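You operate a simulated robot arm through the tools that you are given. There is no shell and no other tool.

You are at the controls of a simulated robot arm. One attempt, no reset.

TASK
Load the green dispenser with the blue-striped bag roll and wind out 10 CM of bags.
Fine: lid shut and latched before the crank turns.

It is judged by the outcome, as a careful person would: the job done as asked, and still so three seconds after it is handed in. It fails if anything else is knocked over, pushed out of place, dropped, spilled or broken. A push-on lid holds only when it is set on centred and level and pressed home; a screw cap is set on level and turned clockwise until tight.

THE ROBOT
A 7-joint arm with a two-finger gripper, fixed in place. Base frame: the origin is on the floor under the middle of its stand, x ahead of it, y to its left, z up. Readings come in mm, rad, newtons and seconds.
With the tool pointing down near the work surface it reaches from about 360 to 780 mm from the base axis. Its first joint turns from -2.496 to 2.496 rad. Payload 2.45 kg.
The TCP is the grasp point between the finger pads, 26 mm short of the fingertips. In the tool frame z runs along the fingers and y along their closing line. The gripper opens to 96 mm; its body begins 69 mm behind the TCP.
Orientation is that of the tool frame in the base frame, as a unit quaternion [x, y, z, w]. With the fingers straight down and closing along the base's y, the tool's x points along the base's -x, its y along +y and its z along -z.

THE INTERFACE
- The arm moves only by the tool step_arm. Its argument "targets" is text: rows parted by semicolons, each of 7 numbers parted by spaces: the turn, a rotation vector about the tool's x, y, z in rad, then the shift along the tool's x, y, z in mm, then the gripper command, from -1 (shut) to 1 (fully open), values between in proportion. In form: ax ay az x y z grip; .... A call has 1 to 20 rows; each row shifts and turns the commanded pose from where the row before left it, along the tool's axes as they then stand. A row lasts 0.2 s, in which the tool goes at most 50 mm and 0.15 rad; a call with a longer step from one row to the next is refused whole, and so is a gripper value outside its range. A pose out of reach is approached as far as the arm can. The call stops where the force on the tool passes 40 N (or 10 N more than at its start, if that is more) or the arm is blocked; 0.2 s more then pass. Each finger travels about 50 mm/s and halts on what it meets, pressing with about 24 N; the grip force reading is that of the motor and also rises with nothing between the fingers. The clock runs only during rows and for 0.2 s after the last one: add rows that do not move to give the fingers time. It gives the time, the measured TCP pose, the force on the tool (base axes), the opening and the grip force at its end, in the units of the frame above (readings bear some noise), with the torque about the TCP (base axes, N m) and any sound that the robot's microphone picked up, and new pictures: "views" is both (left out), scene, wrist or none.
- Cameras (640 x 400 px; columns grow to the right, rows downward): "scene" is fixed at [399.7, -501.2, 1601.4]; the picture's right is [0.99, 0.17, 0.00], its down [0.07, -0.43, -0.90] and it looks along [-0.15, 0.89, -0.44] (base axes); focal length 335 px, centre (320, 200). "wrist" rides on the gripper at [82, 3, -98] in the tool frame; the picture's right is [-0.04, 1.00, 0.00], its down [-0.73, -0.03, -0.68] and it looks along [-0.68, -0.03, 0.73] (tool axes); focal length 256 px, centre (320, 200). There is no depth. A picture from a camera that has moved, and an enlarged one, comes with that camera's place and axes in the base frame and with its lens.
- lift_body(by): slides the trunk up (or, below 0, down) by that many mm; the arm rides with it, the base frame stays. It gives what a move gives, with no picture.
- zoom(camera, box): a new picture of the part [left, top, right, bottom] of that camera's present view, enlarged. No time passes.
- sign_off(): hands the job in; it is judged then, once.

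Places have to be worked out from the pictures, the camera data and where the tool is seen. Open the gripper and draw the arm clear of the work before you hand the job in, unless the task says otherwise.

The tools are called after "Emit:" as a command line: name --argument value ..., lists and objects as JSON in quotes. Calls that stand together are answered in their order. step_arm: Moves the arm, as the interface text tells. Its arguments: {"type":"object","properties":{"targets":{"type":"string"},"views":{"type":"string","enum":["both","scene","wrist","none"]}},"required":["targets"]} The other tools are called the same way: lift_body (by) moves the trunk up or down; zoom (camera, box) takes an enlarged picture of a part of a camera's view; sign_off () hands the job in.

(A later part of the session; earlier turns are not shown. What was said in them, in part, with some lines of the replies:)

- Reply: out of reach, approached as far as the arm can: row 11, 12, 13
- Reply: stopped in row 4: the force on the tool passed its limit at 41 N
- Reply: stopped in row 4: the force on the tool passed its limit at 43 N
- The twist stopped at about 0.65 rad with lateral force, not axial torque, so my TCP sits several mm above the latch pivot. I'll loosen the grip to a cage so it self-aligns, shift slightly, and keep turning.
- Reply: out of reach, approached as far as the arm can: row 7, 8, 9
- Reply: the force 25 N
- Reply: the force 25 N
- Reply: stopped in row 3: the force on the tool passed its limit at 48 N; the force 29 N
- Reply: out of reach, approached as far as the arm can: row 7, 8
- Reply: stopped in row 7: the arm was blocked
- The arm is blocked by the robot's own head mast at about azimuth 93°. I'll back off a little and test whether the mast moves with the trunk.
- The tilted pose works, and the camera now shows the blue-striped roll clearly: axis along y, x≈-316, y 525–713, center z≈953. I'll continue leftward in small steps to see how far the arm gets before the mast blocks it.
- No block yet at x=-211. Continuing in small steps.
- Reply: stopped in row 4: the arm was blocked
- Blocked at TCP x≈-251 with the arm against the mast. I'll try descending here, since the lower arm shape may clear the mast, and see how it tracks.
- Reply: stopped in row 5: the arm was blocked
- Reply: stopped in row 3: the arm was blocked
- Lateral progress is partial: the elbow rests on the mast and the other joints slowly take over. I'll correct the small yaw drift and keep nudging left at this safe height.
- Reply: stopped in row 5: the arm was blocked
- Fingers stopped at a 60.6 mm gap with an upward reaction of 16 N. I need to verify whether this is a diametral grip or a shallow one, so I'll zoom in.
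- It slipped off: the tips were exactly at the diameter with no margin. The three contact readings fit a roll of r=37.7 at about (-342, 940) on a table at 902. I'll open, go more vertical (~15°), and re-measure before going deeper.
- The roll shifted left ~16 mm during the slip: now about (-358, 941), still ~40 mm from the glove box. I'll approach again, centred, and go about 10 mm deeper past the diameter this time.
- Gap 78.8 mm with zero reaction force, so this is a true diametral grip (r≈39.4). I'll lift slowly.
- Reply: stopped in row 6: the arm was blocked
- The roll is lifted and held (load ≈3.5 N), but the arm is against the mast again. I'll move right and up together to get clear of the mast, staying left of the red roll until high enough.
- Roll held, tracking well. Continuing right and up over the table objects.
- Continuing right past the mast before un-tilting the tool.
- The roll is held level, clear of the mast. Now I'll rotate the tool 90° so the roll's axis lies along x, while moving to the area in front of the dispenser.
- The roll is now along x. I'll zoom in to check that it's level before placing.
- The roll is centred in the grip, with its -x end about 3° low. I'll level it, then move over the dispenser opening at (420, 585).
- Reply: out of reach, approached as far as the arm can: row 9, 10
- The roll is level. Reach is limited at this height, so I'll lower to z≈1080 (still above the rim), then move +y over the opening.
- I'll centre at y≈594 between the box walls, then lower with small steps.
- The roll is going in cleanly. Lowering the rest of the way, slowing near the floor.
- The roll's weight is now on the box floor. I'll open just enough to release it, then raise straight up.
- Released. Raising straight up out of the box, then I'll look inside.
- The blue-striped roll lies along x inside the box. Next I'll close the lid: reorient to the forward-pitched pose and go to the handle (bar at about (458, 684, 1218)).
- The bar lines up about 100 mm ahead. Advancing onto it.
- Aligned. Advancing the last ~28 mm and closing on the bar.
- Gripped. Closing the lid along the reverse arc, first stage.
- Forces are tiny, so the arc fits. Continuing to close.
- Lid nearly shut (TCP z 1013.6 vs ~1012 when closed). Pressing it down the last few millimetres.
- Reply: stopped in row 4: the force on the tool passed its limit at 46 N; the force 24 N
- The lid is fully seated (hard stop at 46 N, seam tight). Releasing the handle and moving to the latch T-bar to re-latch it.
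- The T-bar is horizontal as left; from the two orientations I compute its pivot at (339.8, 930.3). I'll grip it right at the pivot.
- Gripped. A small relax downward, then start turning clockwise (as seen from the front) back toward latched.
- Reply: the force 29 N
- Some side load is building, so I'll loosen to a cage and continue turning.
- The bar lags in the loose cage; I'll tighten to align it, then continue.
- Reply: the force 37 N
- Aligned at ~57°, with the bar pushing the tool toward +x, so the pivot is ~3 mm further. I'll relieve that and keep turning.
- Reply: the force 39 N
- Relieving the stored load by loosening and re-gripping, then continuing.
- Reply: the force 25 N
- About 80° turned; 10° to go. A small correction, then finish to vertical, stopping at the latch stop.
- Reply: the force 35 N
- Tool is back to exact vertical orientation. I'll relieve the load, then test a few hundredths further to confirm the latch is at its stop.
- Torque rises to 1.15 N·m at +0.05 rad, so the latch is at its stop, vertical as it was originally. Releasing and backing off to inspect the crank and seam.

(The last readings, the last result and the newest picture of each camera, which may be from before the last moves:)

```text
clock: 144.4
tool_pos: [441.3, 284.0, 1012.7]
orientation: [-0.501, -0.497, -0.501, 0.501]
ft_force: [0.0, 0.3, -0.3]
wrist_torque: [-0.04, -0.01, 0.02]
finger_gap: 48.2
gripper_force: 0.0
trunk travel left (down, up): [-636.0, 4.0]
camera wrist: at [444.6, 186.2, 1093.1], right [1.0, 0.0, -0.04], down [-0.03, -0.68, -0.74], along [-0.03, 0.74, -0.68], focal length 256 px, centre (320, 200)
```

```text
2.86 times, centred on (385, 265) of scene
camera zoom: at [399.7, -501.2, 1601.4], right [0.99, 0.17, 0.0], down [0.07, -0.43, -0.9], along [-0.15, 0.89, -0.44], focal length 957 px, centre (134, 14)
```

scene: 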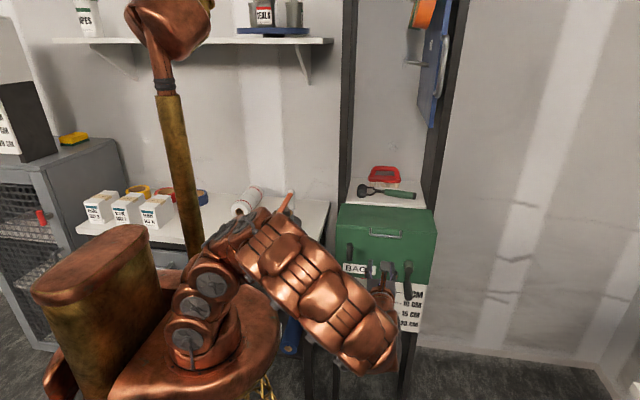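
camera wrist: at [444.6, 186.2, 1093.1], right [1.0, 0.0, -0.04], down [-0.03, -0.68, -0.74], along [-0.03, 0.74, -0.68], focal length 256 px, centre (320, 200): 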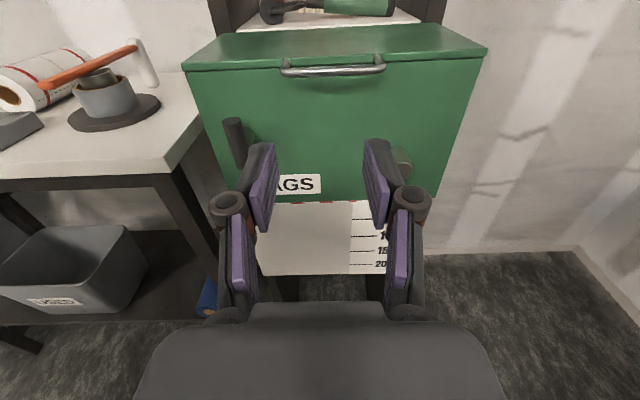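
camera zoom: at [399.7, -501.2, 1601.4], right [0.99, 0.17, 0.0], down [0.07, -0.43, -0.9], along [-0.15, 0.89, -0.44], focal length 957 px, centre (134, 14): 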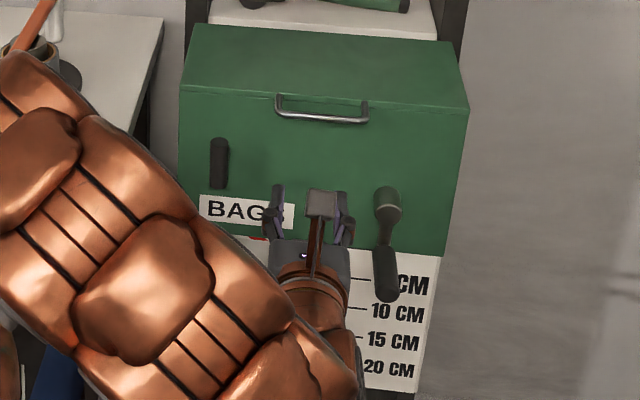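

The lid seam is tight and the T-bar is vertical. Now I'll move in front of the crank grip for a close look.

Emit:
step_arm --targets "0 0 0 -31 17.7 0 0.25;0 0 0 -31 17.7 0 0.25;0 0 0 -31 17.7 0 0.25;0 0 0 -31 17.7 0 0.25;0 0 0 -31 17.7 0 0.25;0 0 0 -31 17.7 0 0.25;0 0 0 0 0 0 0.25" --views "both"

Emit:
zoom --camera "wrist" --box '[200, 0, 460, 220]'

```text
clock: 146.0
tool_pos: [547.0, 284.8, 826.7]
orientation: [0.501, 0.497, 0.501, -0.5]
ft_force: [1.0, -0.4, 0.6]
wrist_torque: [0.03, 0.01, 0.01]
finger_gap: 60.0
gripper_force: 0.0
trunk travel left (down, up): [-636.0, 4.0]
camera wrist: at [550.3, 186.3, 907.1], right [1.0, 0.0, -0.04], down [-0.03, -0.68, -0.74], along [-0.03, 0.74, -0.68], focal length 256 px, centre (320, 200)
```

scene: 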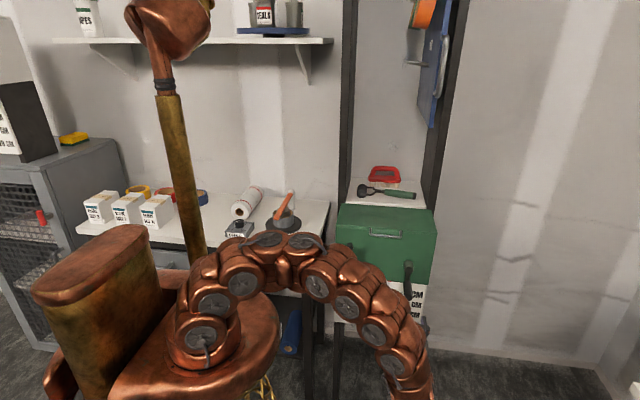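
wrist: 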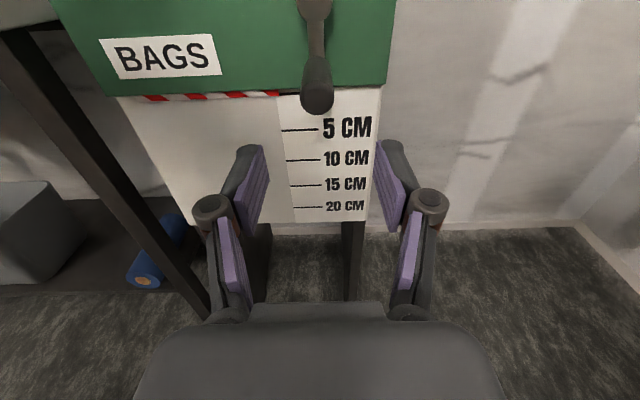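

```text
1.82 times, centred on (330, 110) of wrist
camera zoom: at [550.3, 186.3, 907.1], right [1.0, 0.0, -0.04], down [-0.03, -0.68, -0.74], along [-0.03, 0.74, -0.68], focal length 465 px, centre (302, 364)
```

zoom: 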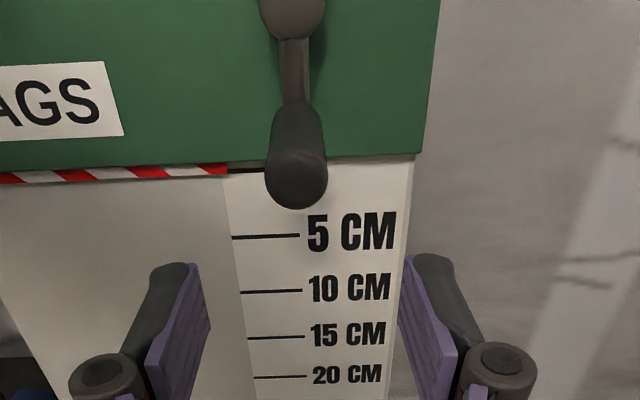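

Clear view of the scale: the red-striped edge is at the slot (zero). The crank grip is ahead at about (544, 400–463, ~824). I'll advance toward it, straddling it with the fingers.

Emit:
step_arm --targets "0 0 0 0 0 25 0.1;0 0 0 0 -1 25 0.1;0 0 0 0 -1 25 0.1;0 0 0 0 -1 15 0.1;0 0 0 0 0 0 0.1" --views "wrist"

Emit:
zoom --camera "wrist" --box '[200, 20, 460, 240]'

```text
clock: 147.2
tool_pos: [543.3, 373.2, 827.7]
orientation: [-0.5, -0.497, -0.501, 0.501]
ft_force: [-0.1, -0.1, 0.2]
wrist_torque: [-0.07, -0.01, -0.01]
finger_gap: 52.8
gripper_force: 0.0
trunk travel left (down, up): [-636.0, 4.0]
camera wrist: at [546.3, 275.3, 908.6], right [1.0, 0.0, -0.04], down [-0.03, -0.68, -0.74], along [-0.03, 0.74, -0.68], focal length 256 px, centre (320, 200)
```

wrist: 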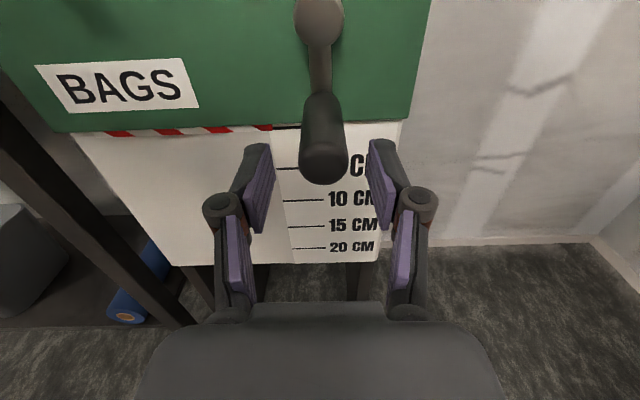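

```text
1.82 times, centred on (330, 130) of wrist
camera zoom: at [546.3, 275.3, 908.6], right [1.0, 0.0, -0.04], down [-0.03, -0.68, -0.74], along [-0.03, 0.74, -0.68], focal length 465 px, centre (302, 327)
```

zoom: 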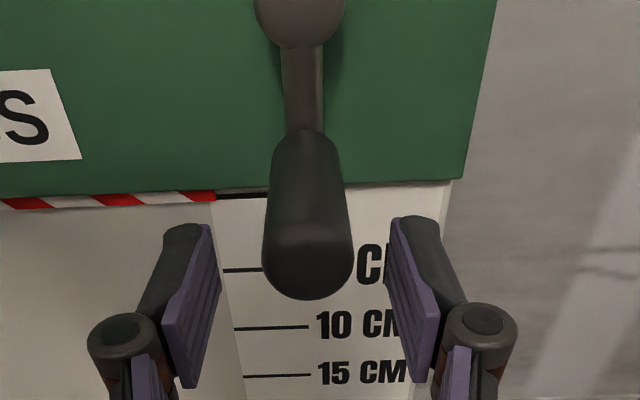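

Triangulated: grip axis at (544, z 828.6), near end y≈393; hub at (544, 480, 880), so crank radius ≈51 mm. Advancing to y≈430 and gripping.

Emit:
step_arm --targets "0 0 0 0.9 0.9 20 0.1;0 0 0 0 0 20 0.1;0 0 0 0 0 17 0.1;0 0 0 0 0 0 -0.2;0 0 0 0 0 0 -1;0 0 0 0 0 0 -1;0 0 0 0 0 0 -1" --views "both"

```text
clock: 148.8
tool_pos: [545.3, 430.8, 830.0]
orientation: [0.502, 0.497, 0.503, -0.499]
ft_force: [27.3, 11.9, 5.8]
wrist_torque: [-0.19, 0.02, -0.71]
finger_gap: 27.4
gripper_force: 45.3
trunk travel left (down, up): [-636.0, 4.0]
camera wrist: at [547.5, 333.3, 910.0], right [1.0, -0.01, -0.04], down [-0.04, -0.67, -0.74], along [-0.02, 0.74, -0.67], focal length 256 px, centre (320, 200)
```

scene: 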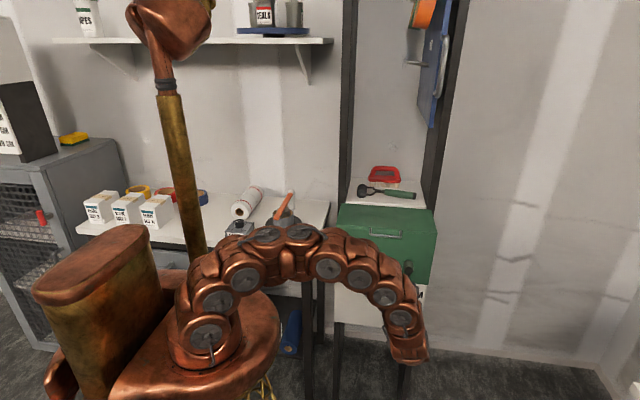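
wrist: 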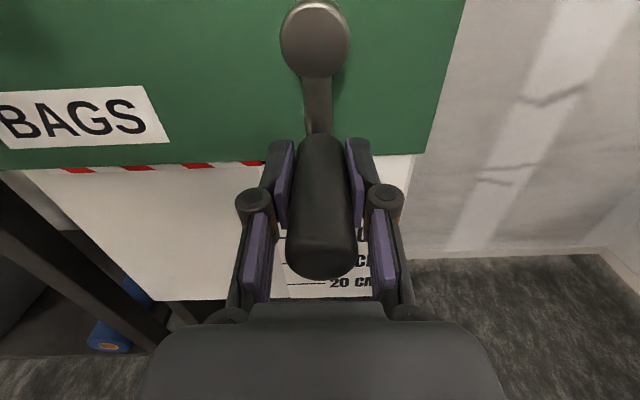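

Gripped (27.4 mm). I'll relieve the small side load, then try ~15° clockwise (grip moving toward -x at the bottom) and watch the strip and forces.

Emit:
step_arm --targets "0 0 0 0 1.8 0 -1;0 0 0 0.3 -5 0 -1;0 0 0 0.8 -5 0 -1;0 0 0 0 0 0 -1" --views "wrist"

Emit:
zoom --camera "wrist" --box '[0, 60, 320, 320]'

```text
clock: 149.4
tool_pos: [544.3, 430.2, 829.1]
orientation: [0.502, 0.495, 0.504, -0.499]
ft_force: [12.7, 9.2, -7.1]
wrist_torque: [-0.55, 0.01, -0.58]
finger_gap: 27.2
gripper_force: 44.8
trunk travel left (down, up): [-636.0, 4.0]
stopped in row 2: the force on the tool passed its limit at 45 N (the readings are from after the stop); the commanded pose is now the measured one
camera wrist: at [546.9, 333.2, 910.0], right [1.0, -0.01, -0.04], down [-0.04, -0.67, -0.74], along [-0.02, 0.74, -0.67], focal length 256 px, centre (320, 200)
```

wrist: 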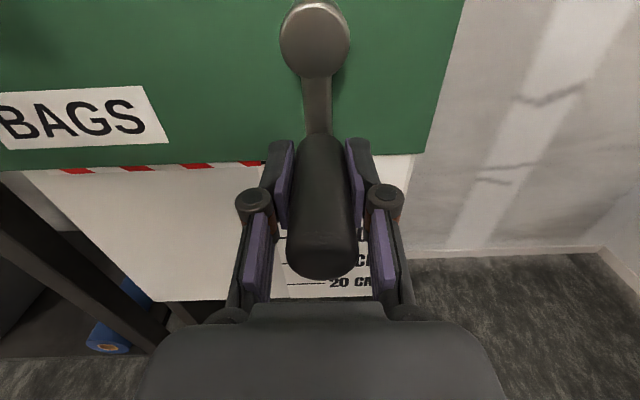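

```text
1.54 times, centred on (160, 190) of wrist
camera zoom: at [546.9, 333.2, 910.0], right [1.0, -0.01, -0.04], down [-0.04, -0.67, -0.74], along [-0.02, 0.74, -0.67], focal length 394 px, centre (566, 215)
```

zoom: 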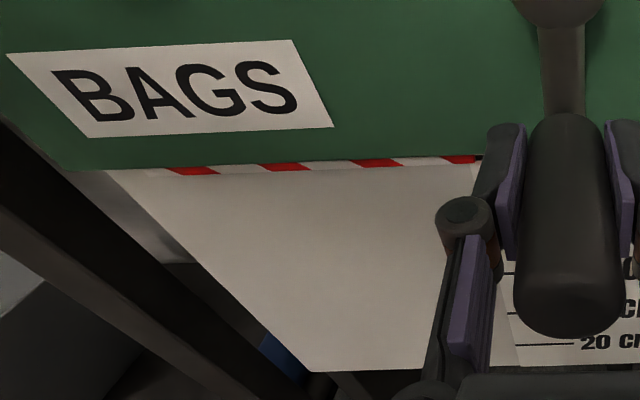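

Clockwise is blocked hard right away, so that's the end stop. I'll try counter-clockwise (grip moving +x).

Emit:
step_arm --targets "0 0 0 0 3 0 -1;0 0 0 0.2 4 0 -1;0 0 0 0.6 4 0 -1;0 0 0 0 0 0 -1" --views "wrist"

Emit:
zoom --camera "wrist" --box '[0, 60, 320, 320]'

```text
clock: 150.4
tool_pos: [553.4, 430.0, 829.9]
orientation: [0.502, 0.496, 0.503, -0.499]
ft_force: [-2.0, 1.4, -16.2]
wrist_torque: [-0.63, -0.03, 0.29]
finger_gap: 27.6
gripper_force: 45.0
trunk travel left (down, up): [-636.0, 4.0]
camera wrist: at [556.3, 333.2, 910.8], right [1.0, -0.01, -0.04], down [-0.04, -0.68, -0.74], along [-0.02, 0.74, -0.68], focal length 256 px, centre (320, 200)
```

wrist: 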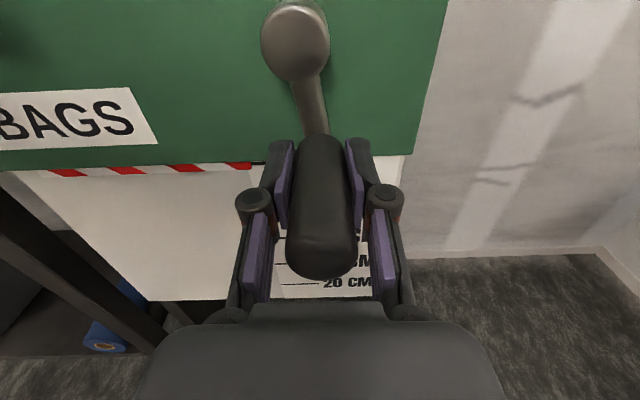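

```text
1.54 times, centred on (160, 190) of wrist
camera zoom: at [556.3, 333.2, 910.8], right [1.0, -0.01, -0.04], down [-0.04, -0.68, -0.74], along [-0.02, 0.74, -0.68], focal length 394 px, centre (566, 215)
```

zoom: 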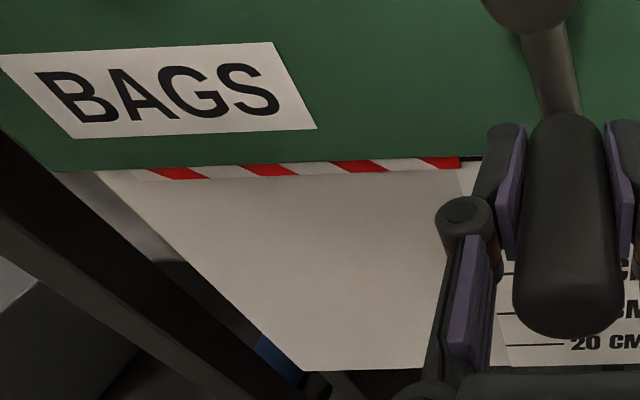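

Counter-clockwise turns freely and the red-striped edge is coming out. I'll continue along the circle, rotating the tool with the crank, and watch the strip.

Emit:
step_arm --targets "0 0 -0.12 1.3 5.92 0 -1;0 0 -0.12 1.3 5.92 0 -1;0 0 -0.12 1.3 5.92 0 -1;0 0 -0.12 1.3 5.92 0 -1;0 0 0 0 0 0 -1" --views "both"

Emit:
zoom --camera "scene" --box '[330, 240, 440, 340]'

```text
clock: 151.6
tool_pos: [577.4, 430.7, 840.3]
orientation: [0.368, 0.601, 0.608, -0.365]
ft_force: [4.2, 12.2, -9.8]
wrist_torque: [-0.24, 0.0, 0.09]
finger_gap: 27.4
gripper_force: 44.8
trunk travel left (down, up): [-636.0, 4.0]
camera wrist: at [541.3, 333.5, 912.7], right [0.9, -0.01, 0.43], down [0.31, -0.68, -0.67], along [0.3, 0.73, -0.61], focal length 256 px, centre (320, 200)
```

scene: 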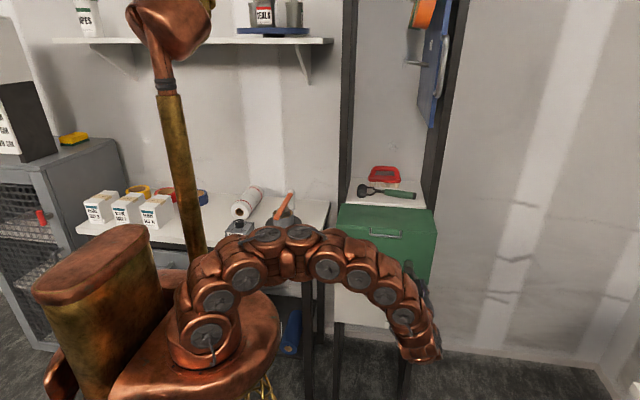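
wrist: 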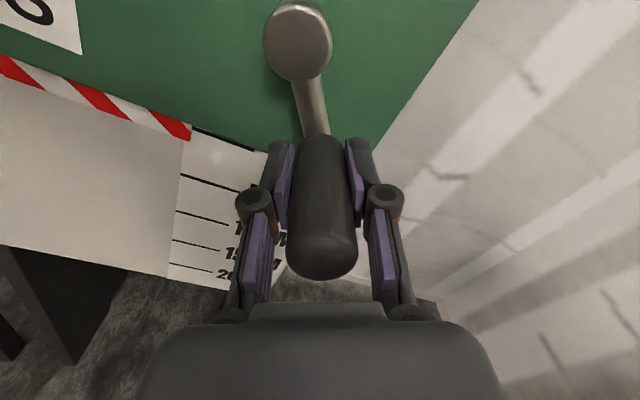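

```text
4.00 times, centred on (385, 290) of scene
camera zoom: at [399.7, -501.2, 1601.4], right [0.99, 0.17, 0.0], down [0.07, -0.43, -0.9], along [-0.15, 0.89, -0.44], focal length 1340 px, centre (60, -160)
```

zoom: 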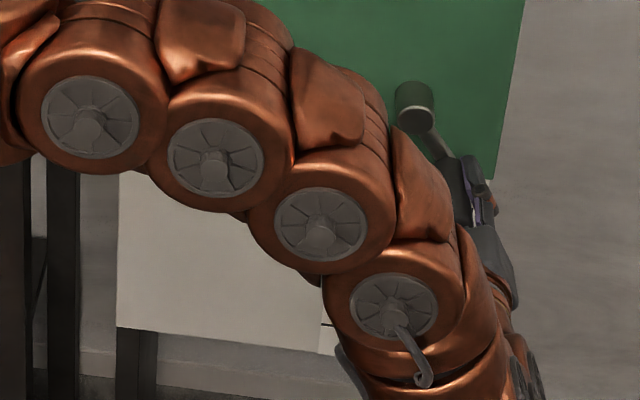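

It works: at about 0.64 rad the strip edge is roughly 12 mm out, so I expect ~5 rad for 10 cm. I'll continue, this time without rotating the tool, to see whether the grip lets the handle spin.

Emit:
step_arm --targets "0 0 0 1.3 5.92 0 -1;0 0 0 2 5.72 0 -1;0 0 0 2.67 5.44 0 -1;0 0 0 3.31 5.08 0 -1;0 0 0 0 0 0 -1" --views "wrist"

```text
clock: 152.8
tool_pos: [593.3, 430.9, 858.8]
orientation: [0.369, 0.601, 0.608, -0.365]
ft_force: [9.2, 17.4, -9.0]
wrist_torque: [-0.39, 0.02, -0.21]
finger_gap: 27.5
gripper_force: 45.0
trunk travel left (down, up): [-636.0, 4.0]
camera wrist: at [557.6, 333.4, 930.9], right [0.91, -0.01, 0.42], down [0.31, -0.68, -0.67], along [0.29, 0.73, -0.61], focal length 256 px, centre (320, 200)
```

wrist: 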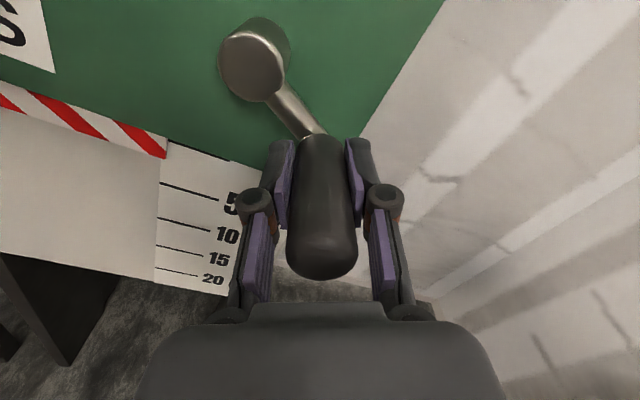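

The handle spins freely in the grip (no axial torque), so I can keep the tool orientation fixed. Continuing counter-clockwise up the right side.

Emit:
step_arm --targets "0 0 0 5.27 5.61 0 -1;0 0 0 6.05 4.76 0 -1;0 0 0 6.69 3.80 0 -1;0 0 0 7.19 2.76 0 -1;0 0 0 7.52 1.66 0 -1;0 0 0 7.68 0.51 0 -1;0 0 0 0 0 0 -1" --views "wrist"

Emit:
zoom --camera "wrist" --box '[0, 60, 300, 320]'

```text
clock: 154.0
tool_pos: [598.3, 431.2, 899.8]
orientation: [0.369, 0.601, 0.61, -0.362]
ft_force: [11.9, 14.7, 3.7]
wrist_torque: [-1.04, -0.02, -0.88]
finger_gap: 27.6
gripper_force: 45.2
trunk travel left (down, up): [-636.0, 4.0]
stopped in row 6: the force on the tool passed its limit at 42 N (the readings are from after the stop); the commanded pose is now the measured one
camera wrist: at [561.4, 333.5, 971.1], right [0.9, -0.02, 0.43], down [0.3, -0.68, -0.67], along [0.3, 0.73, -0.61], focal length 256 px, centre (320, 200)
```

wrist: 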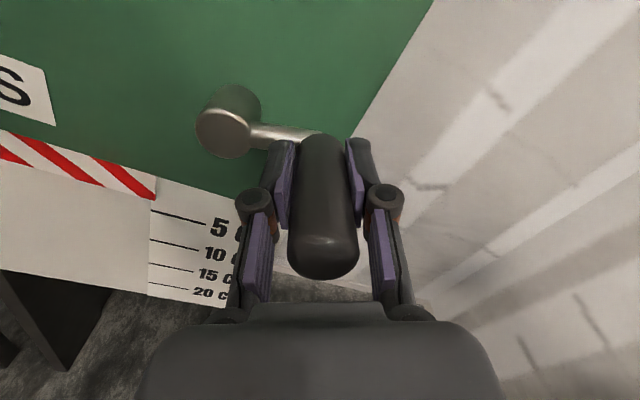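

```text
1.54 times, centred on (150, 190) of wrist
camera zoom: at [561.4, 333.5, 971.1], right [0.9, -0.02, 0.43], down [0.3, -0.68, -0.67], along [0.3, 0.73, -0.61], focal length 394 px, centre (582, 215)
```

zoom: 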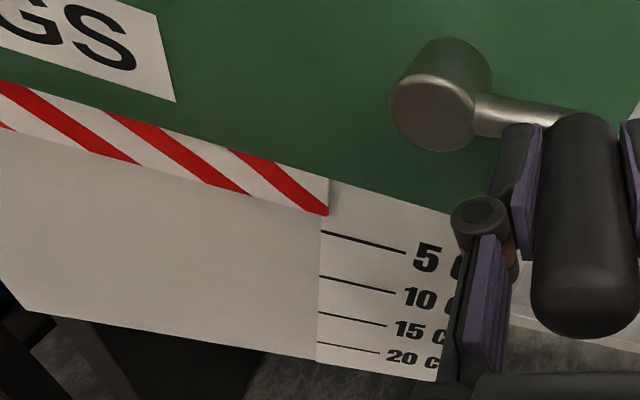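

Fitting the tool path gives the crank centre at (543.6, 885.4), radius 56.4 mm; I'm at ~105° with about 33 mm out (≈18.5 mm/rad). Continuing over the top with the corrected circle.

Emit:
step_arm --targets "0 0 0 7.24 1.12 0 -1;0 0 0 7.33 0.17 0 -1;0 0 0 7.29 -0.78 0 -1;0 0 0 7.13 -1.72 0 -1;0 0 0 6.84 -2.63 0 -1;0 0 0 6.44 -3.5 0 -1;0 0 0 0 0 0 -1" --views "wrist"

```text
clock: 155.6
tool_pos: [570.1, 430.3, 932.8]
orientation: [0.368, 0.6, 0.61, -0.364]
ft_force: [8.8, 9.3, 12.3]
wrist_torque: [0.09, 0.0, -0.22]
finger_gap: 27.6
gripper_force: 44.9
trunk travel left (down, up): [-636.0, 4.0]
camera wrist: at [534.5, 333.1, 1005.4], right [0.9, -0.02, 0.43], down [0.31, -0.68, -0.67], along [0.3, 0.74, -0.61], focal length 256 px, centre (320, 200)
```

wrist: 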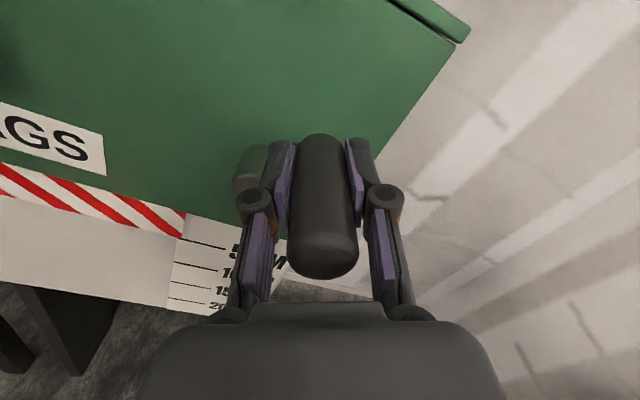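

The strip edge is at about the 5 cm line at 151° of crank. Continuing over the top and down the left side.

Emit:
step_arm --targets "0 0 0 6.38 -3.61 0 -1;0 0 0 5.75 -4.33 0 -1;0 0 0 4.49 -5.79 0 -1;0 0 0 3.7 -6.33 0 -1;0 0 0 2.85 -6.75 0 -1;0 0 0 1.95 -7.07 0 -1;0 0 0 0 0 0 -1" --views "wrist"

```text
clock: 157.2
tool_pos: [528.9, 431.1, 937.7]
orientation: [0.37, 0.6, 0.609, -0.364]
ft_force: [3.7, 18.1, -6.9]
wrist_torque: [-0.22, -0.01, -0.25]
finger_gap: 27.6
gripper_force: 44.3
trunk travel left (down, up): [-636.0, 4.0]
camera wrist: at [493.5, 333.2, 1010.3], right [0.9, -0.01, 0.43], down [0.3, -0.68, -0.67], along [0.3, 0.73, -0.61], focal length 256 px, centre (320, 200)
```

wrist: 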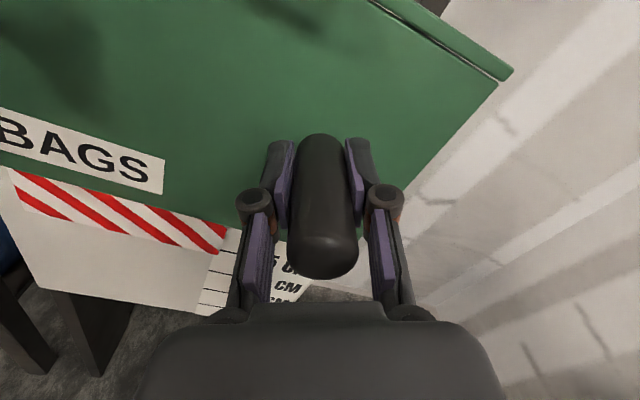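

About 196° now (~63 mm out). Continuing down the left side.

Emit:
step_arm --targets "0 0 0 0.97 -7.13 0 -1;0 0 0 0.04 -7.2 0 -1;0 0 0 -0.89 -7.14 0 -1;0 0 0 -1.81 -6.97 0 -1;0 0 0 -2.7 -6.68 0 -1;0 0 0 -3.54 -6.27 0 -1;0 0 0 0 0 0 -1" --views "wrist"

Emit:
zoom --camera "wrist" --box '[40, 100, 340, 340]'

```text
clock: 158.8
tool_pos: [496.7, 429.9, 911.6]
orientation: [0.369, 0.599, 0.611, -0.362]
ft_force: [14.4, 12.9, -4.0]
wrist_torque: [0.31, -0.04, -0.2]
finger_gap: 27.2
gripper_force: 44.9
trunk travel left (down, up): [-636.0, 4.0]
camera wrist: at [460.4, 333.0, 984.3], right [0.9, -0.02, 0.43], down [0.3, -0.68, -0.67], along [0.3, 0.73, -0.61], focal length 256 px, centre (320, 200)
```

wrist: 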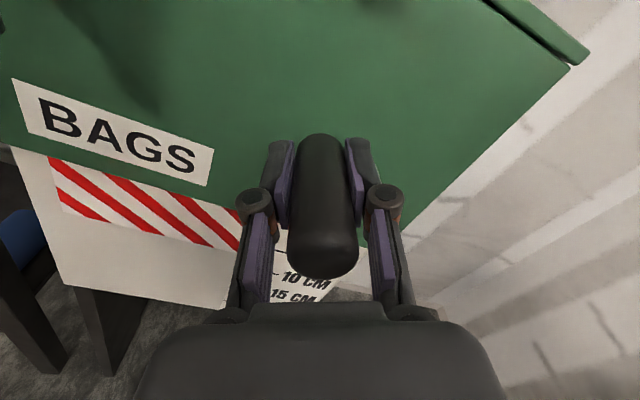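

```text
1.67 times, centred on (190, 220) of wrist
camera zoom: at [460.4, 333.0, 984.3], right [0.9, -0.02, 0.43], down [0.3, -0.68, -0.67], along [0.3, 0.73, -0.61], focal length 427 px, centre (537, 167)
```

zoom: 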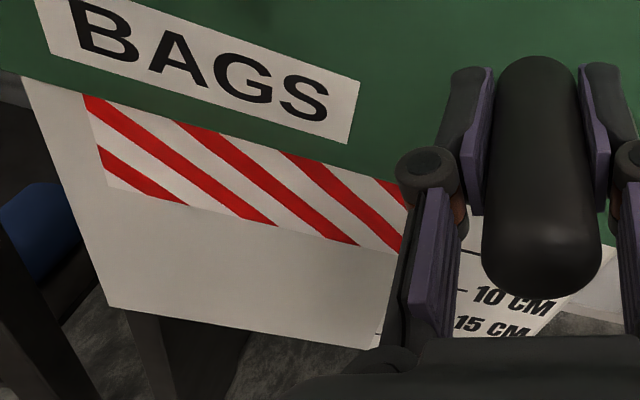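

About 241° (~75 mm out). Refining the circle to centre (545.5, 884.5), R 55 fits all readings. Continuing to about 285°.

Emit:
step_arm --targets "0 0 0 -4.7 -5.4 0 -1;0 0 0 -5.4 -4.8 0 -1;0 0 0 -5.66 -4.37 0 -1;0 0 0 -6.18 -3.6 0 -1;0 0 0 -6.59 -2.77 0 -1;0 0 0 -6.9 -1.89 0 -1;0 0 0 0 0 0 -1" --views "both"

Emit:
zoom --camera "wrist" --box '[40, 80, 380, 340]'

Emit:
zoom --camera "scene" --box '[330, 240, 440, 340]'

```text
clock: 160.4
tool_pos: [492.1, 431.4, 869.7]
orientation: [0.369, 0.6, 0.61, -0.363]
ft_force: [-2.5, -15.7, -1.2]
wrist_torque: [0.04, -0.01, 0.2]
finger_gap: 27.7
gripper_force: 45.0
trunk travel left (down, up): [-636.0, 4.0]
camera wrist: at [455.5, 332.9, 942.5], right [0.9, -0.02, 0.43], down [0.3, -0.68, -0.67], along [0.3, 0.74, -0.61], focal length 256 px, centre (320, 200)
```

scene: 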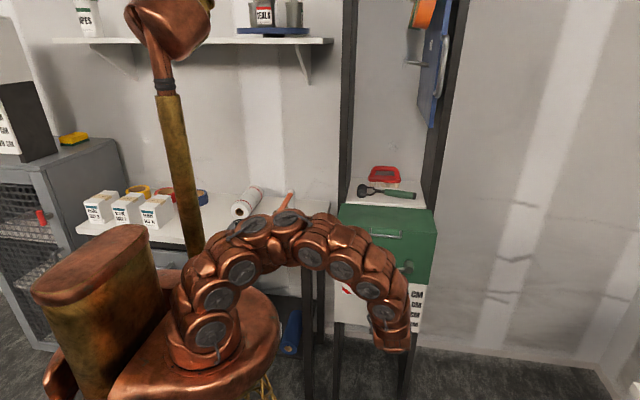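
wrist: 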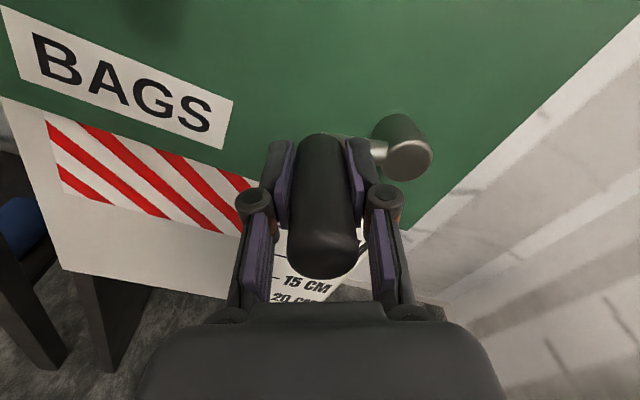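

```text
1.54 times, centred on (210, 210) of wrist
camera zoom: at [455.5, 332.9, 942.5], right [0.9, -0.02, 0.43], down [0.3, -0.68, -0.67], along [0.3, 0.74, -0.61], focal length 394 px, centre (489, 185)
```

zoom: 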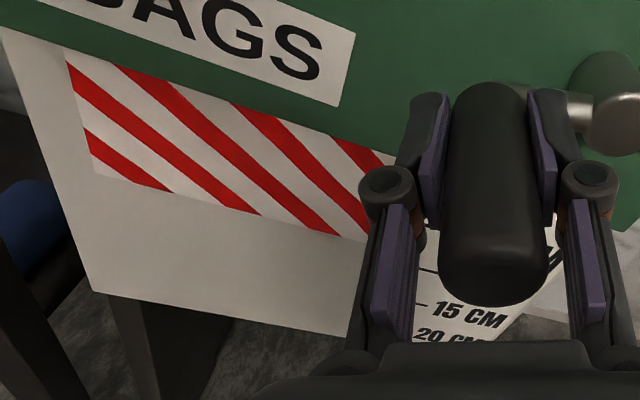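

```text
4.00 times, centred on (385, 290) of scene
camera zoom: at [399.7, -501.2, 1601.4], right [0.99, 0.17, 0.0], down [0.07, -0.43, -0.9], along [-0.15, 0.89, -0.44], focal length 1340 px, centre (60, -160)
```

zoom: 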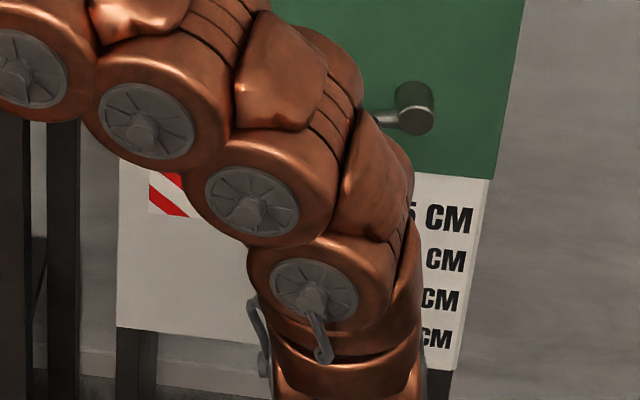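

From the scene view the strip edge reads ~8 cm at 285° of crank, i.e. 10 cm per full turn. I'll continue toward completing one turn.

Emit:
step_arm --targets "0 0 0 -7.08 -1.01 0 -1;0 0 0 -7.15 -0.09 0 -1;0 0 0 -7.1 0.84 0 -1;0 0 0 -6.93 1.75 0 -1;0 0 0 -6.65 2.64 0 -1;0 0 0 -6.25 3.48 0 -1;0 0 0 0 0 0 -1" --views "both"

Emit:
zoom --camera "wrist" --box '[0, 60, 320, 320]'

Emit:
zoom --camera "scene" --box '[330, 240, 440, 340]'

```text
clock: 162.0
tool_pos: [518.6, 429.6, 836.7]
orientation: [0.37, 0.6, 0.609, -0.364]
ft_force: [-10.7, -17.3, -18.7]
wrist_torque: [-0.18, 0.02, 0.39]
finger_gap: 27.7
gripper_force: 44.5
trunk travel left (down, up): [-636.0, 4.0]
camera wrist: at [481.5, 333.2, 909.6], right [0.9, -0.02, 0.43], down [0.3, -0.68, -0.67], along [0.3, 0.73, -0.61], focal length 256 px, centre (320, 200)
```

scene: 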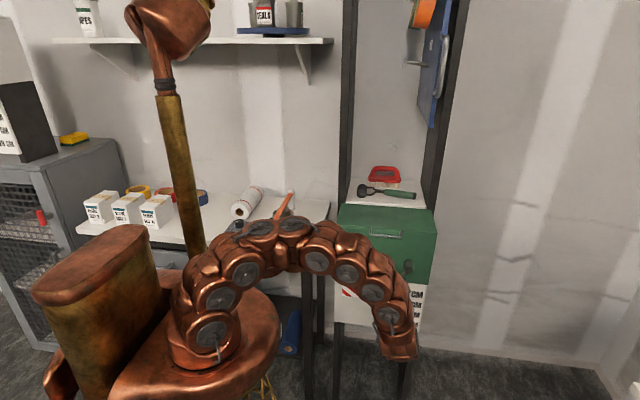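
wrist: 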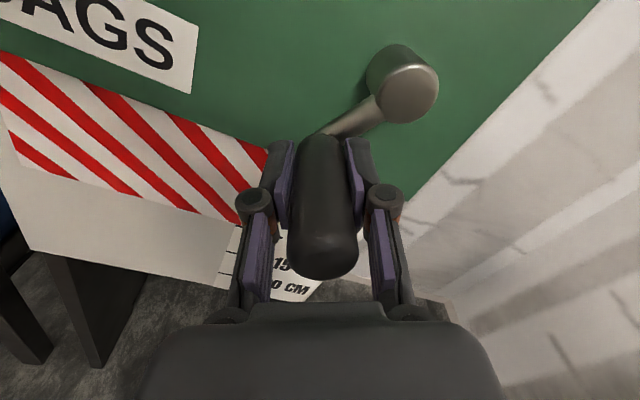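

```text
1.54 times, centred on (160, 190) of wrist
camera zoom: at [481.5, 333.2, 909.6], right [0.9, -0.02, 0.43], down [0.3, -0.68, -0.67], along [0.3, 0.73, -0.61], focal length 394 px, centre (566, 215)
```

zoom: 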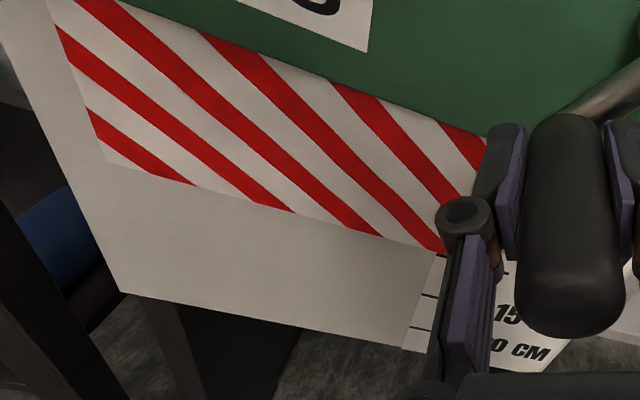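

```text
4.00 times, centred on (385, 290) of scene
camera zoom: at [399.7, -501.2, 1601.4], right [0.99, 0.17, 0.0], down [0.07, -0.43, -0.9], along [-0.15, 0.89, -0.44], focal length 1340 px, centre (60, -160)
```

zoom: 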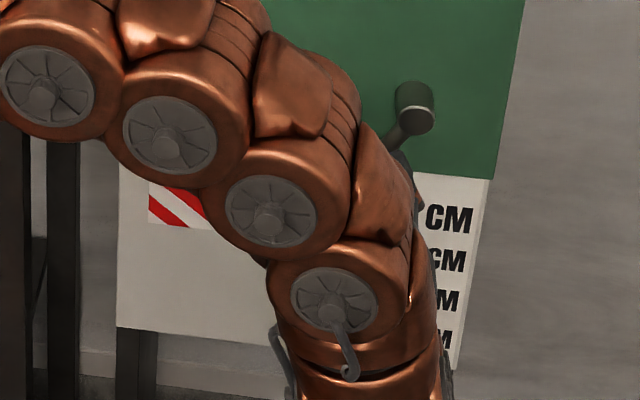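

About 330° now; the edge is close to the 10 CM line. I'll complete the last ~0.49 rad of the turn in small steps.

Emit:
step_arm --targets "0 0 0 -5.7 4.31 0 -1;0 0 0 -5.09 5.01 0 -1;0 0 0 -4.41 5.64 0 -1;0 0 0 -2.4 3.9 0 -1;0 0 0 0 0 0 -1" --views "both"

Emit:
zoom --camera "wrist" --box '[0, 60, 320, 320]'

Emit:
zoom --camera "scene" --box '[330, 240, 440, 340]'

```text
clock: 163.2
tool_pos: [542.1, 430.2, 830.5]
orientation: [0.371, 0.6, 0.609, -0.363]
ft_force: [-2.2, -19.5, -28.2]
wrist_torque: [-1.1, 0.04, -0.05]
finger_gap: 27.7
gripper_force: 44.5
trunk travel left (down, up): [-636.0, 4.0]
camera wrist: at [506.8, 333.6, 902.7], right [0.9, -0.02, 0.43], down [0.3, -0.68, -0.67], along [0.3, 0.73, -0.61], focal length 256 px, centre (320, 200)
```

scene: 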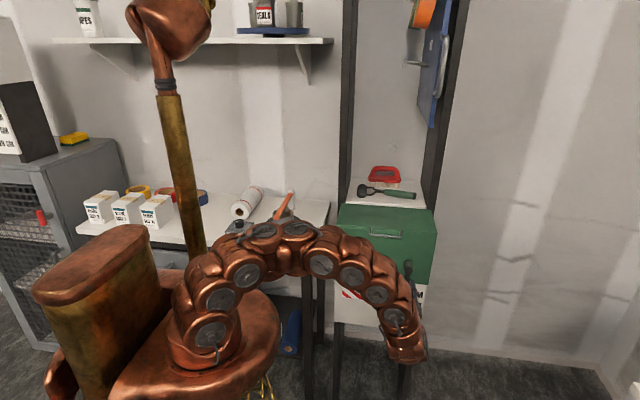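
wrist: 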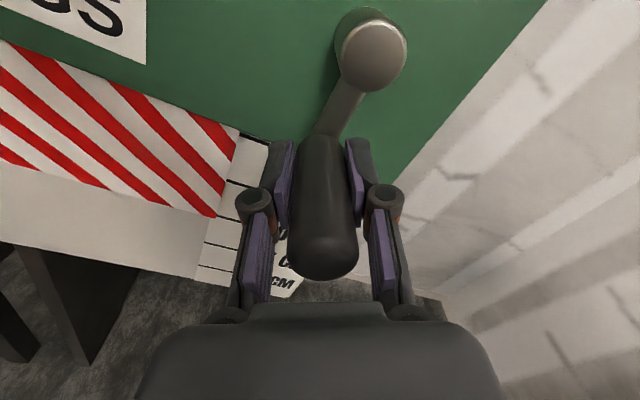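

```text
1.54 times, centred on (160, 190) of wrist
camera zoom: at [506.8, 333.6, 902.7], right [0.9, -0.02, 0.43], down [0.3, -0.68, -0.67], along [0.3, 0.73, -0.61], focal length 394 px, centre (566, 215)
```

zoom: 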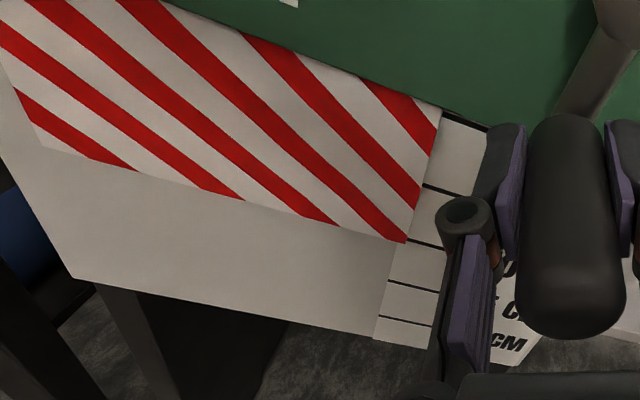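

```text
4.00 times, centred on (385, 290) of scene
camera zoom: at [399.7, -501.2, 1601.4], right [0.99, 0.17, 0.0], down [0.07, -0.43, -0.9], along [-0.15, 0.89, -0.44], focal length 1340 px, centre (60, -160)
```

zoom: 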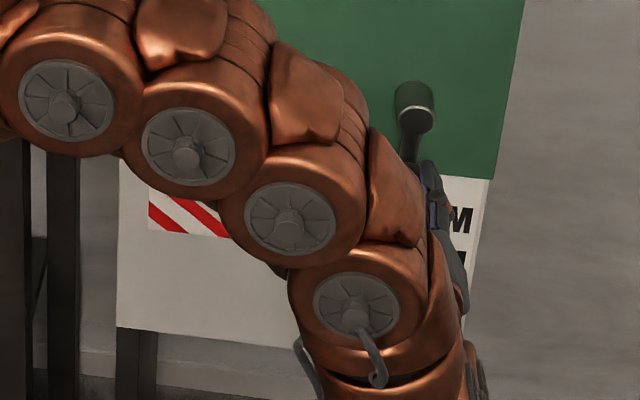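

The strip edge lines up with the 10 CM line (within parallax), at essentially one full crank turn. I'll release the handle gently and back straight off.

Emit:
step_arm --targets "0 0 0 0 0 0 -0.3;0 0 0 0 0 0 0;0 0 0 0 0 0 0.1;0 0 0 0 0 0 0.1;0 0 0 0 0 -15 0.1;0 0 0 0 0 -25 0.1;0 0 0 0 0 -30 0.1;0 0 0 0 0 -40 0.1;0 0 0 0 0 -40 0.1;0 0 0 0 0 0 0.1" --views "both"

Emit:
zoom --camera "wrist" --box '[60, 0, 400, 220]'

```text
clock: 165.4
tool_pos: [539.9, 281.9, 829.2]
orientation: [0.368, 0.601, 0.61, -0.364]
ft_force: [-0.4, 0.1, -0.3]
wrist_torque: [-0.01, 0.02, -0.03]
finger_gap: 53.0
gripper_force: 0.0
trunk travel left (down, up): [-636.0, 4.0]
camera wrist: at [504.6, 184.6, 902.5], right [0.9, -0.02, 0.43], down [0.3, -0.68, -0.67], along [0.3, 0.74, -0.61], focal length 256 px, centre (320, 200)
```

scene: 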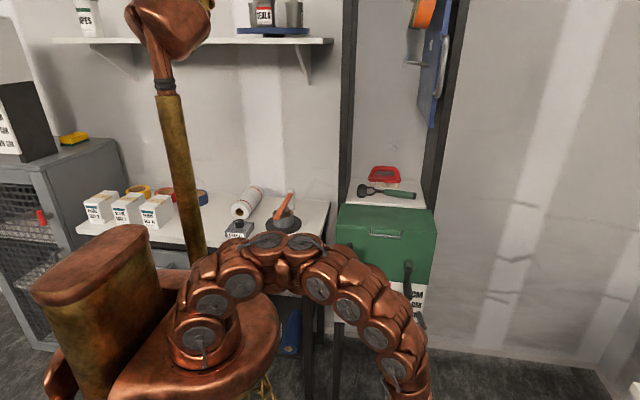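
wrist: 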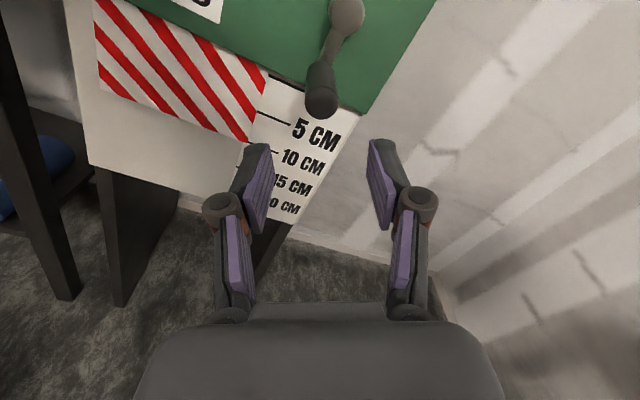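

```text
1.82 times, centred on (230, 110) of wrist
camera zoom: at [504.6, 184.6, 902.5], right [0.9, -0.02, 0.43], down [0.3, -0.68, -0.67], along [0.3, 0.74, -0.61], focal length 465 px, centre (484, 364)
```

zoom: 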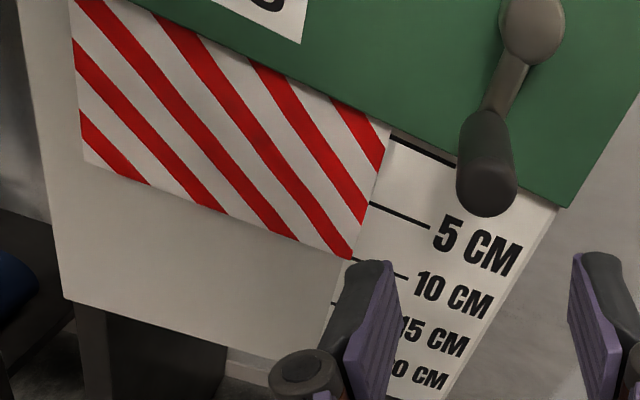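

From this flatter angle the strip edge sits right on the 10 CM line. Now I'll open the gripper and draw the arm clear, then verify the whole scene.

Emit:
step_arm --targets "0 0 0 0 0 -20 0.5;0 0 0 38.7 2.4 -3.6 1;0 0 0 38.7 2.4 -3.6 1;0 0 0 38.7 2.4 -3.6 1;0 0 0 38.7 2.4 -3.6 1;0 0 0 38.7 2.4 -3.6 1;0 0 0 38.7 2.4 -3.6 1;0 0 0 38.7 2.4 -3.6 1;0 0 0 38.7 2.4 -3.6 1;0 0 0 0 0 0 1" --views "both"

Emit:
zoom --camera "wrist" --box '[120, 60, 480, 330]'

Emit:
zoom --camera "scene" --box '[330, 150, 450, 340]'

Emit:
zoom --camera "scene" --box '[75, 170, 335, 270]'

```text
clock: 167.6
tool_pos: [413.7, 231.3, 1112.7]
orientation: [0.369, 0.6, 0.61, -0.363]
ft_force: [-0.3, 0.4, 0.4]
wrist_torque: [0.01, 0.01, -0.01]
finger_gap: 95.7
gripper_force: 0.0
trunk travel left (down, up): [-636.0, 4.0]
camera wrist: at [376.8, 133.2, 1185.2], right [0.9, -0.02, 0.43], down [0.3, -0.68, -0.67], along [0.3, 0.73, -0.61], focal length 256 px, centre (320, 200)
```

scene: 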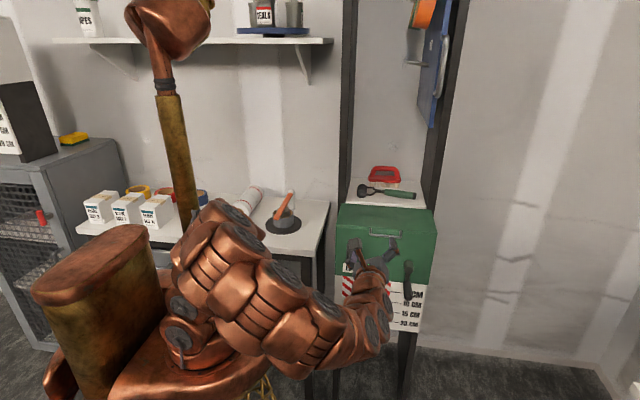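
wrist: 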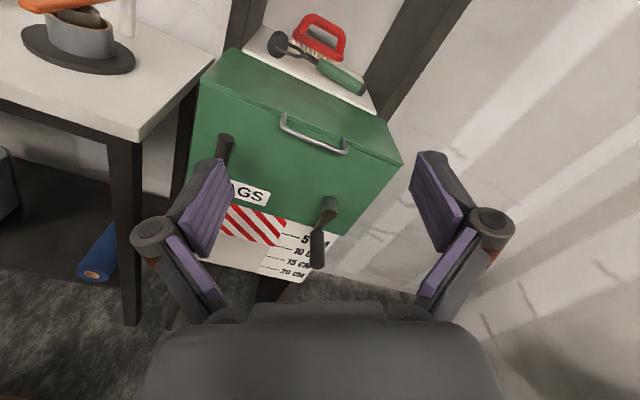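

```text
1.48 times, centred on (300, 195) of wrist
camera zoom: at [376.8, 133.2, 1185.2], right [0.9, -0.02, 0.43], down [0.3, -0.68, -0.67], along [0.3, 0.73, -0.61], focal length 379 px, centre (350, 207)
```

zoom: 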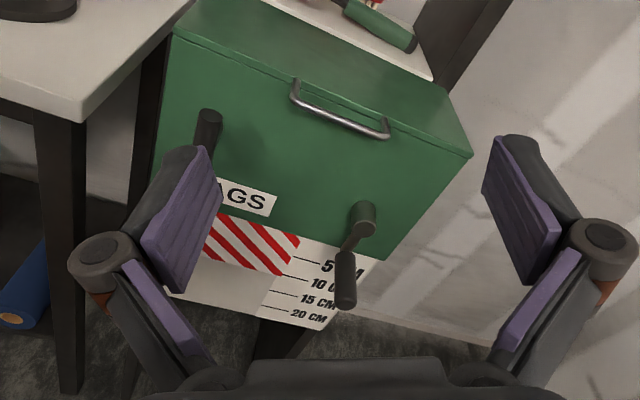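

```text
2.11 times, centred on (390, 245) of scene
camera zoom: at [399.7, -501.2, 1601.4], right [0.99, 0.17, 0.0], down [0.07, -0.43, -0.9], along [-0.15, 0.89, -0.44], focal length 705 px, centre (173, 105)
```

zoom: 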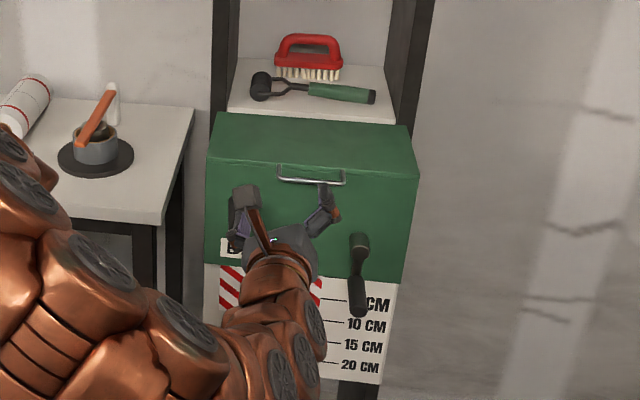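

```text
2.46 times, centred on (205, 220) of scene
camera zoom: at [399.7, -501.2, 1601.4], right [0.99, 0.17, 0.0], down [0.07, -0.43, -0.9], along [-0.15, 0.89, -0.44], focal length 825 px, centre (603, 151)
```

zoom: 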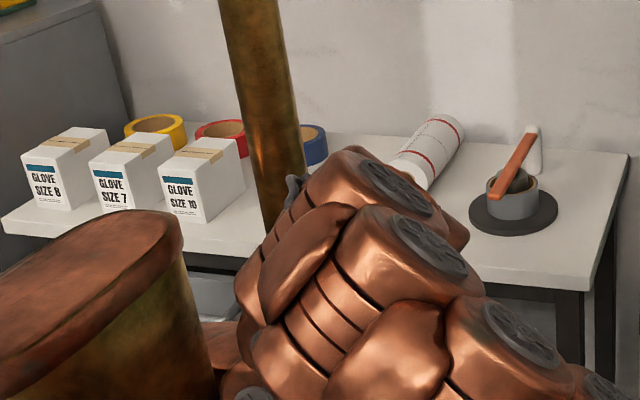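

Everything else is undisturbed. I'll move the arm a bit further away and take a final unobstructed look.

Emit:
step_arm --targets "0 0 0 30 -30 -5 1;0 0 0 30 -30 -5 1;0 0 0 30 -30 -5 1;0 0 0 30 -30 -5 1;0 0 0 0 0 0 1;0 0 0 0 0 0 1" --views "both"

Emit:
zoom --camera "scene" --box '[330, 195, 440, 340]'

Emit:
zoom --camera "wrist" --box '[200, 100, 480, 340]'

```text
clock: 169.0
tool_pos: [366.6, 209.0, 1131.6]
orientation: [0.367, 0.601, 0.608, -0.367]
ft_force: [-0.4, 0.4, -0.2]
wrist_torque: [0.03, 0.02, 0.0]
finger_gap: 96.1
gripper_force: 0.1
out of reach, approached as far as the arm can: row 1, 2, 3, 4
trunk travel left (down, up): [-636.0, 4.0]
camera wrist: at [331.4, 110.8, 1203.4], right [0.91, -0.01, 0.42], down [0.31, -0.68, -0.67], along [0.29, 0.74, -0.61], focal length 256 px, centre (320, 200)
```

scene: 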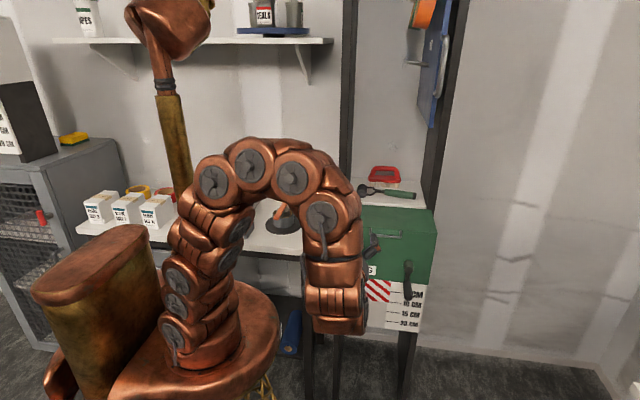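
wrist: 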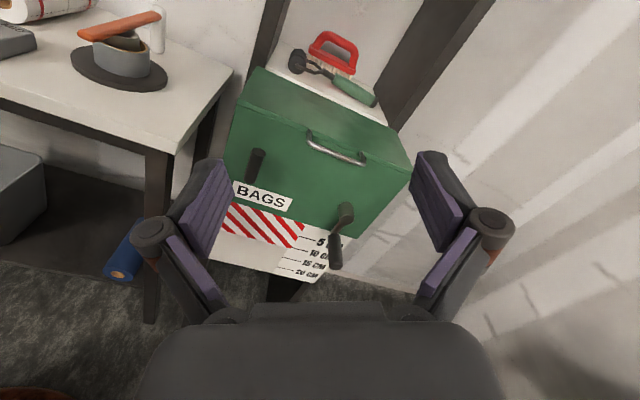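

```text
2.76 times, centred on (385, 268) of scene
camera zoom: at [399.7, -501.2, 1601.4], right [0.99, 0.17, 0.0], down [0.07, -0.43, -0.9], along [-0.15, 0.89, -0.44], focal length 924 px, centre (141, 14)
```

zoom: 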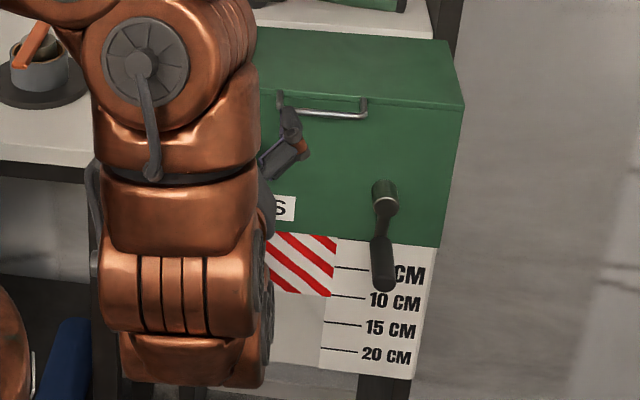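

```text
1.67 times, centred on (340, 220) of wrist
camera zoom: at [331.4, 110.8, 1203.4], right [0.91, -0.01, 0.42], down [0.31, -0.68, -0.67], along [0.29, 0.74, -0.61], focal length 427 px, centre (287, 167)
```

zoom: 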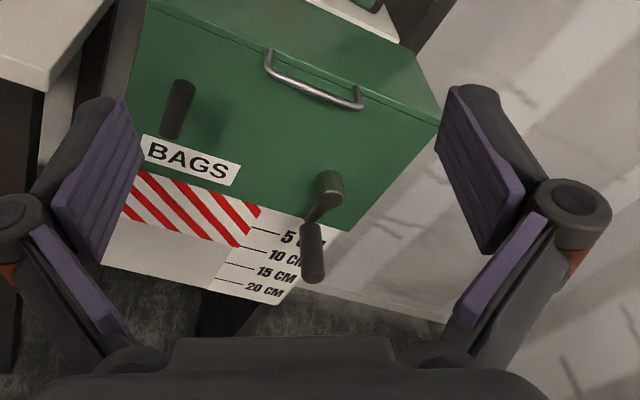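

The lid is shut and the latch bar is vertical. The strip edge is on the 10 CM line, nothing else has moved, and the arm is clear with the gripper open. Handing the job in.

Emit:
sign_off

```text
The job is handed in.
```

I put the blue-striped roll in the green dispenser, shut and latched the lid, and wound out 10 cm of bags. The job is handed in.

- **Roll:** it lies inside the box along its width. It is a little left of the box's centre and roughly behind the bag slot.
- **Lid and latch:** the lid is pressed fully down. I turned the latch back to its stop, upright as I found it, before touching the crank.
- **Bags out:** the edge of the strip sits on the 10 CM line, after about one full counter-clockwise turn of the crank. I first tried the crank clockwise, but it was blocked and did not move.
- **First grip:** my first lift of the roll slipped. It rolled about 16 mm on the table and touched nothing, and the next lift held.
- **Arm contact:** the arm pressed against the robot's own head mast several times while reaching for the roll. I saw no damage in the pictures.

In the last pictures, nothing else had moved and the arm was clear with the gripper open.
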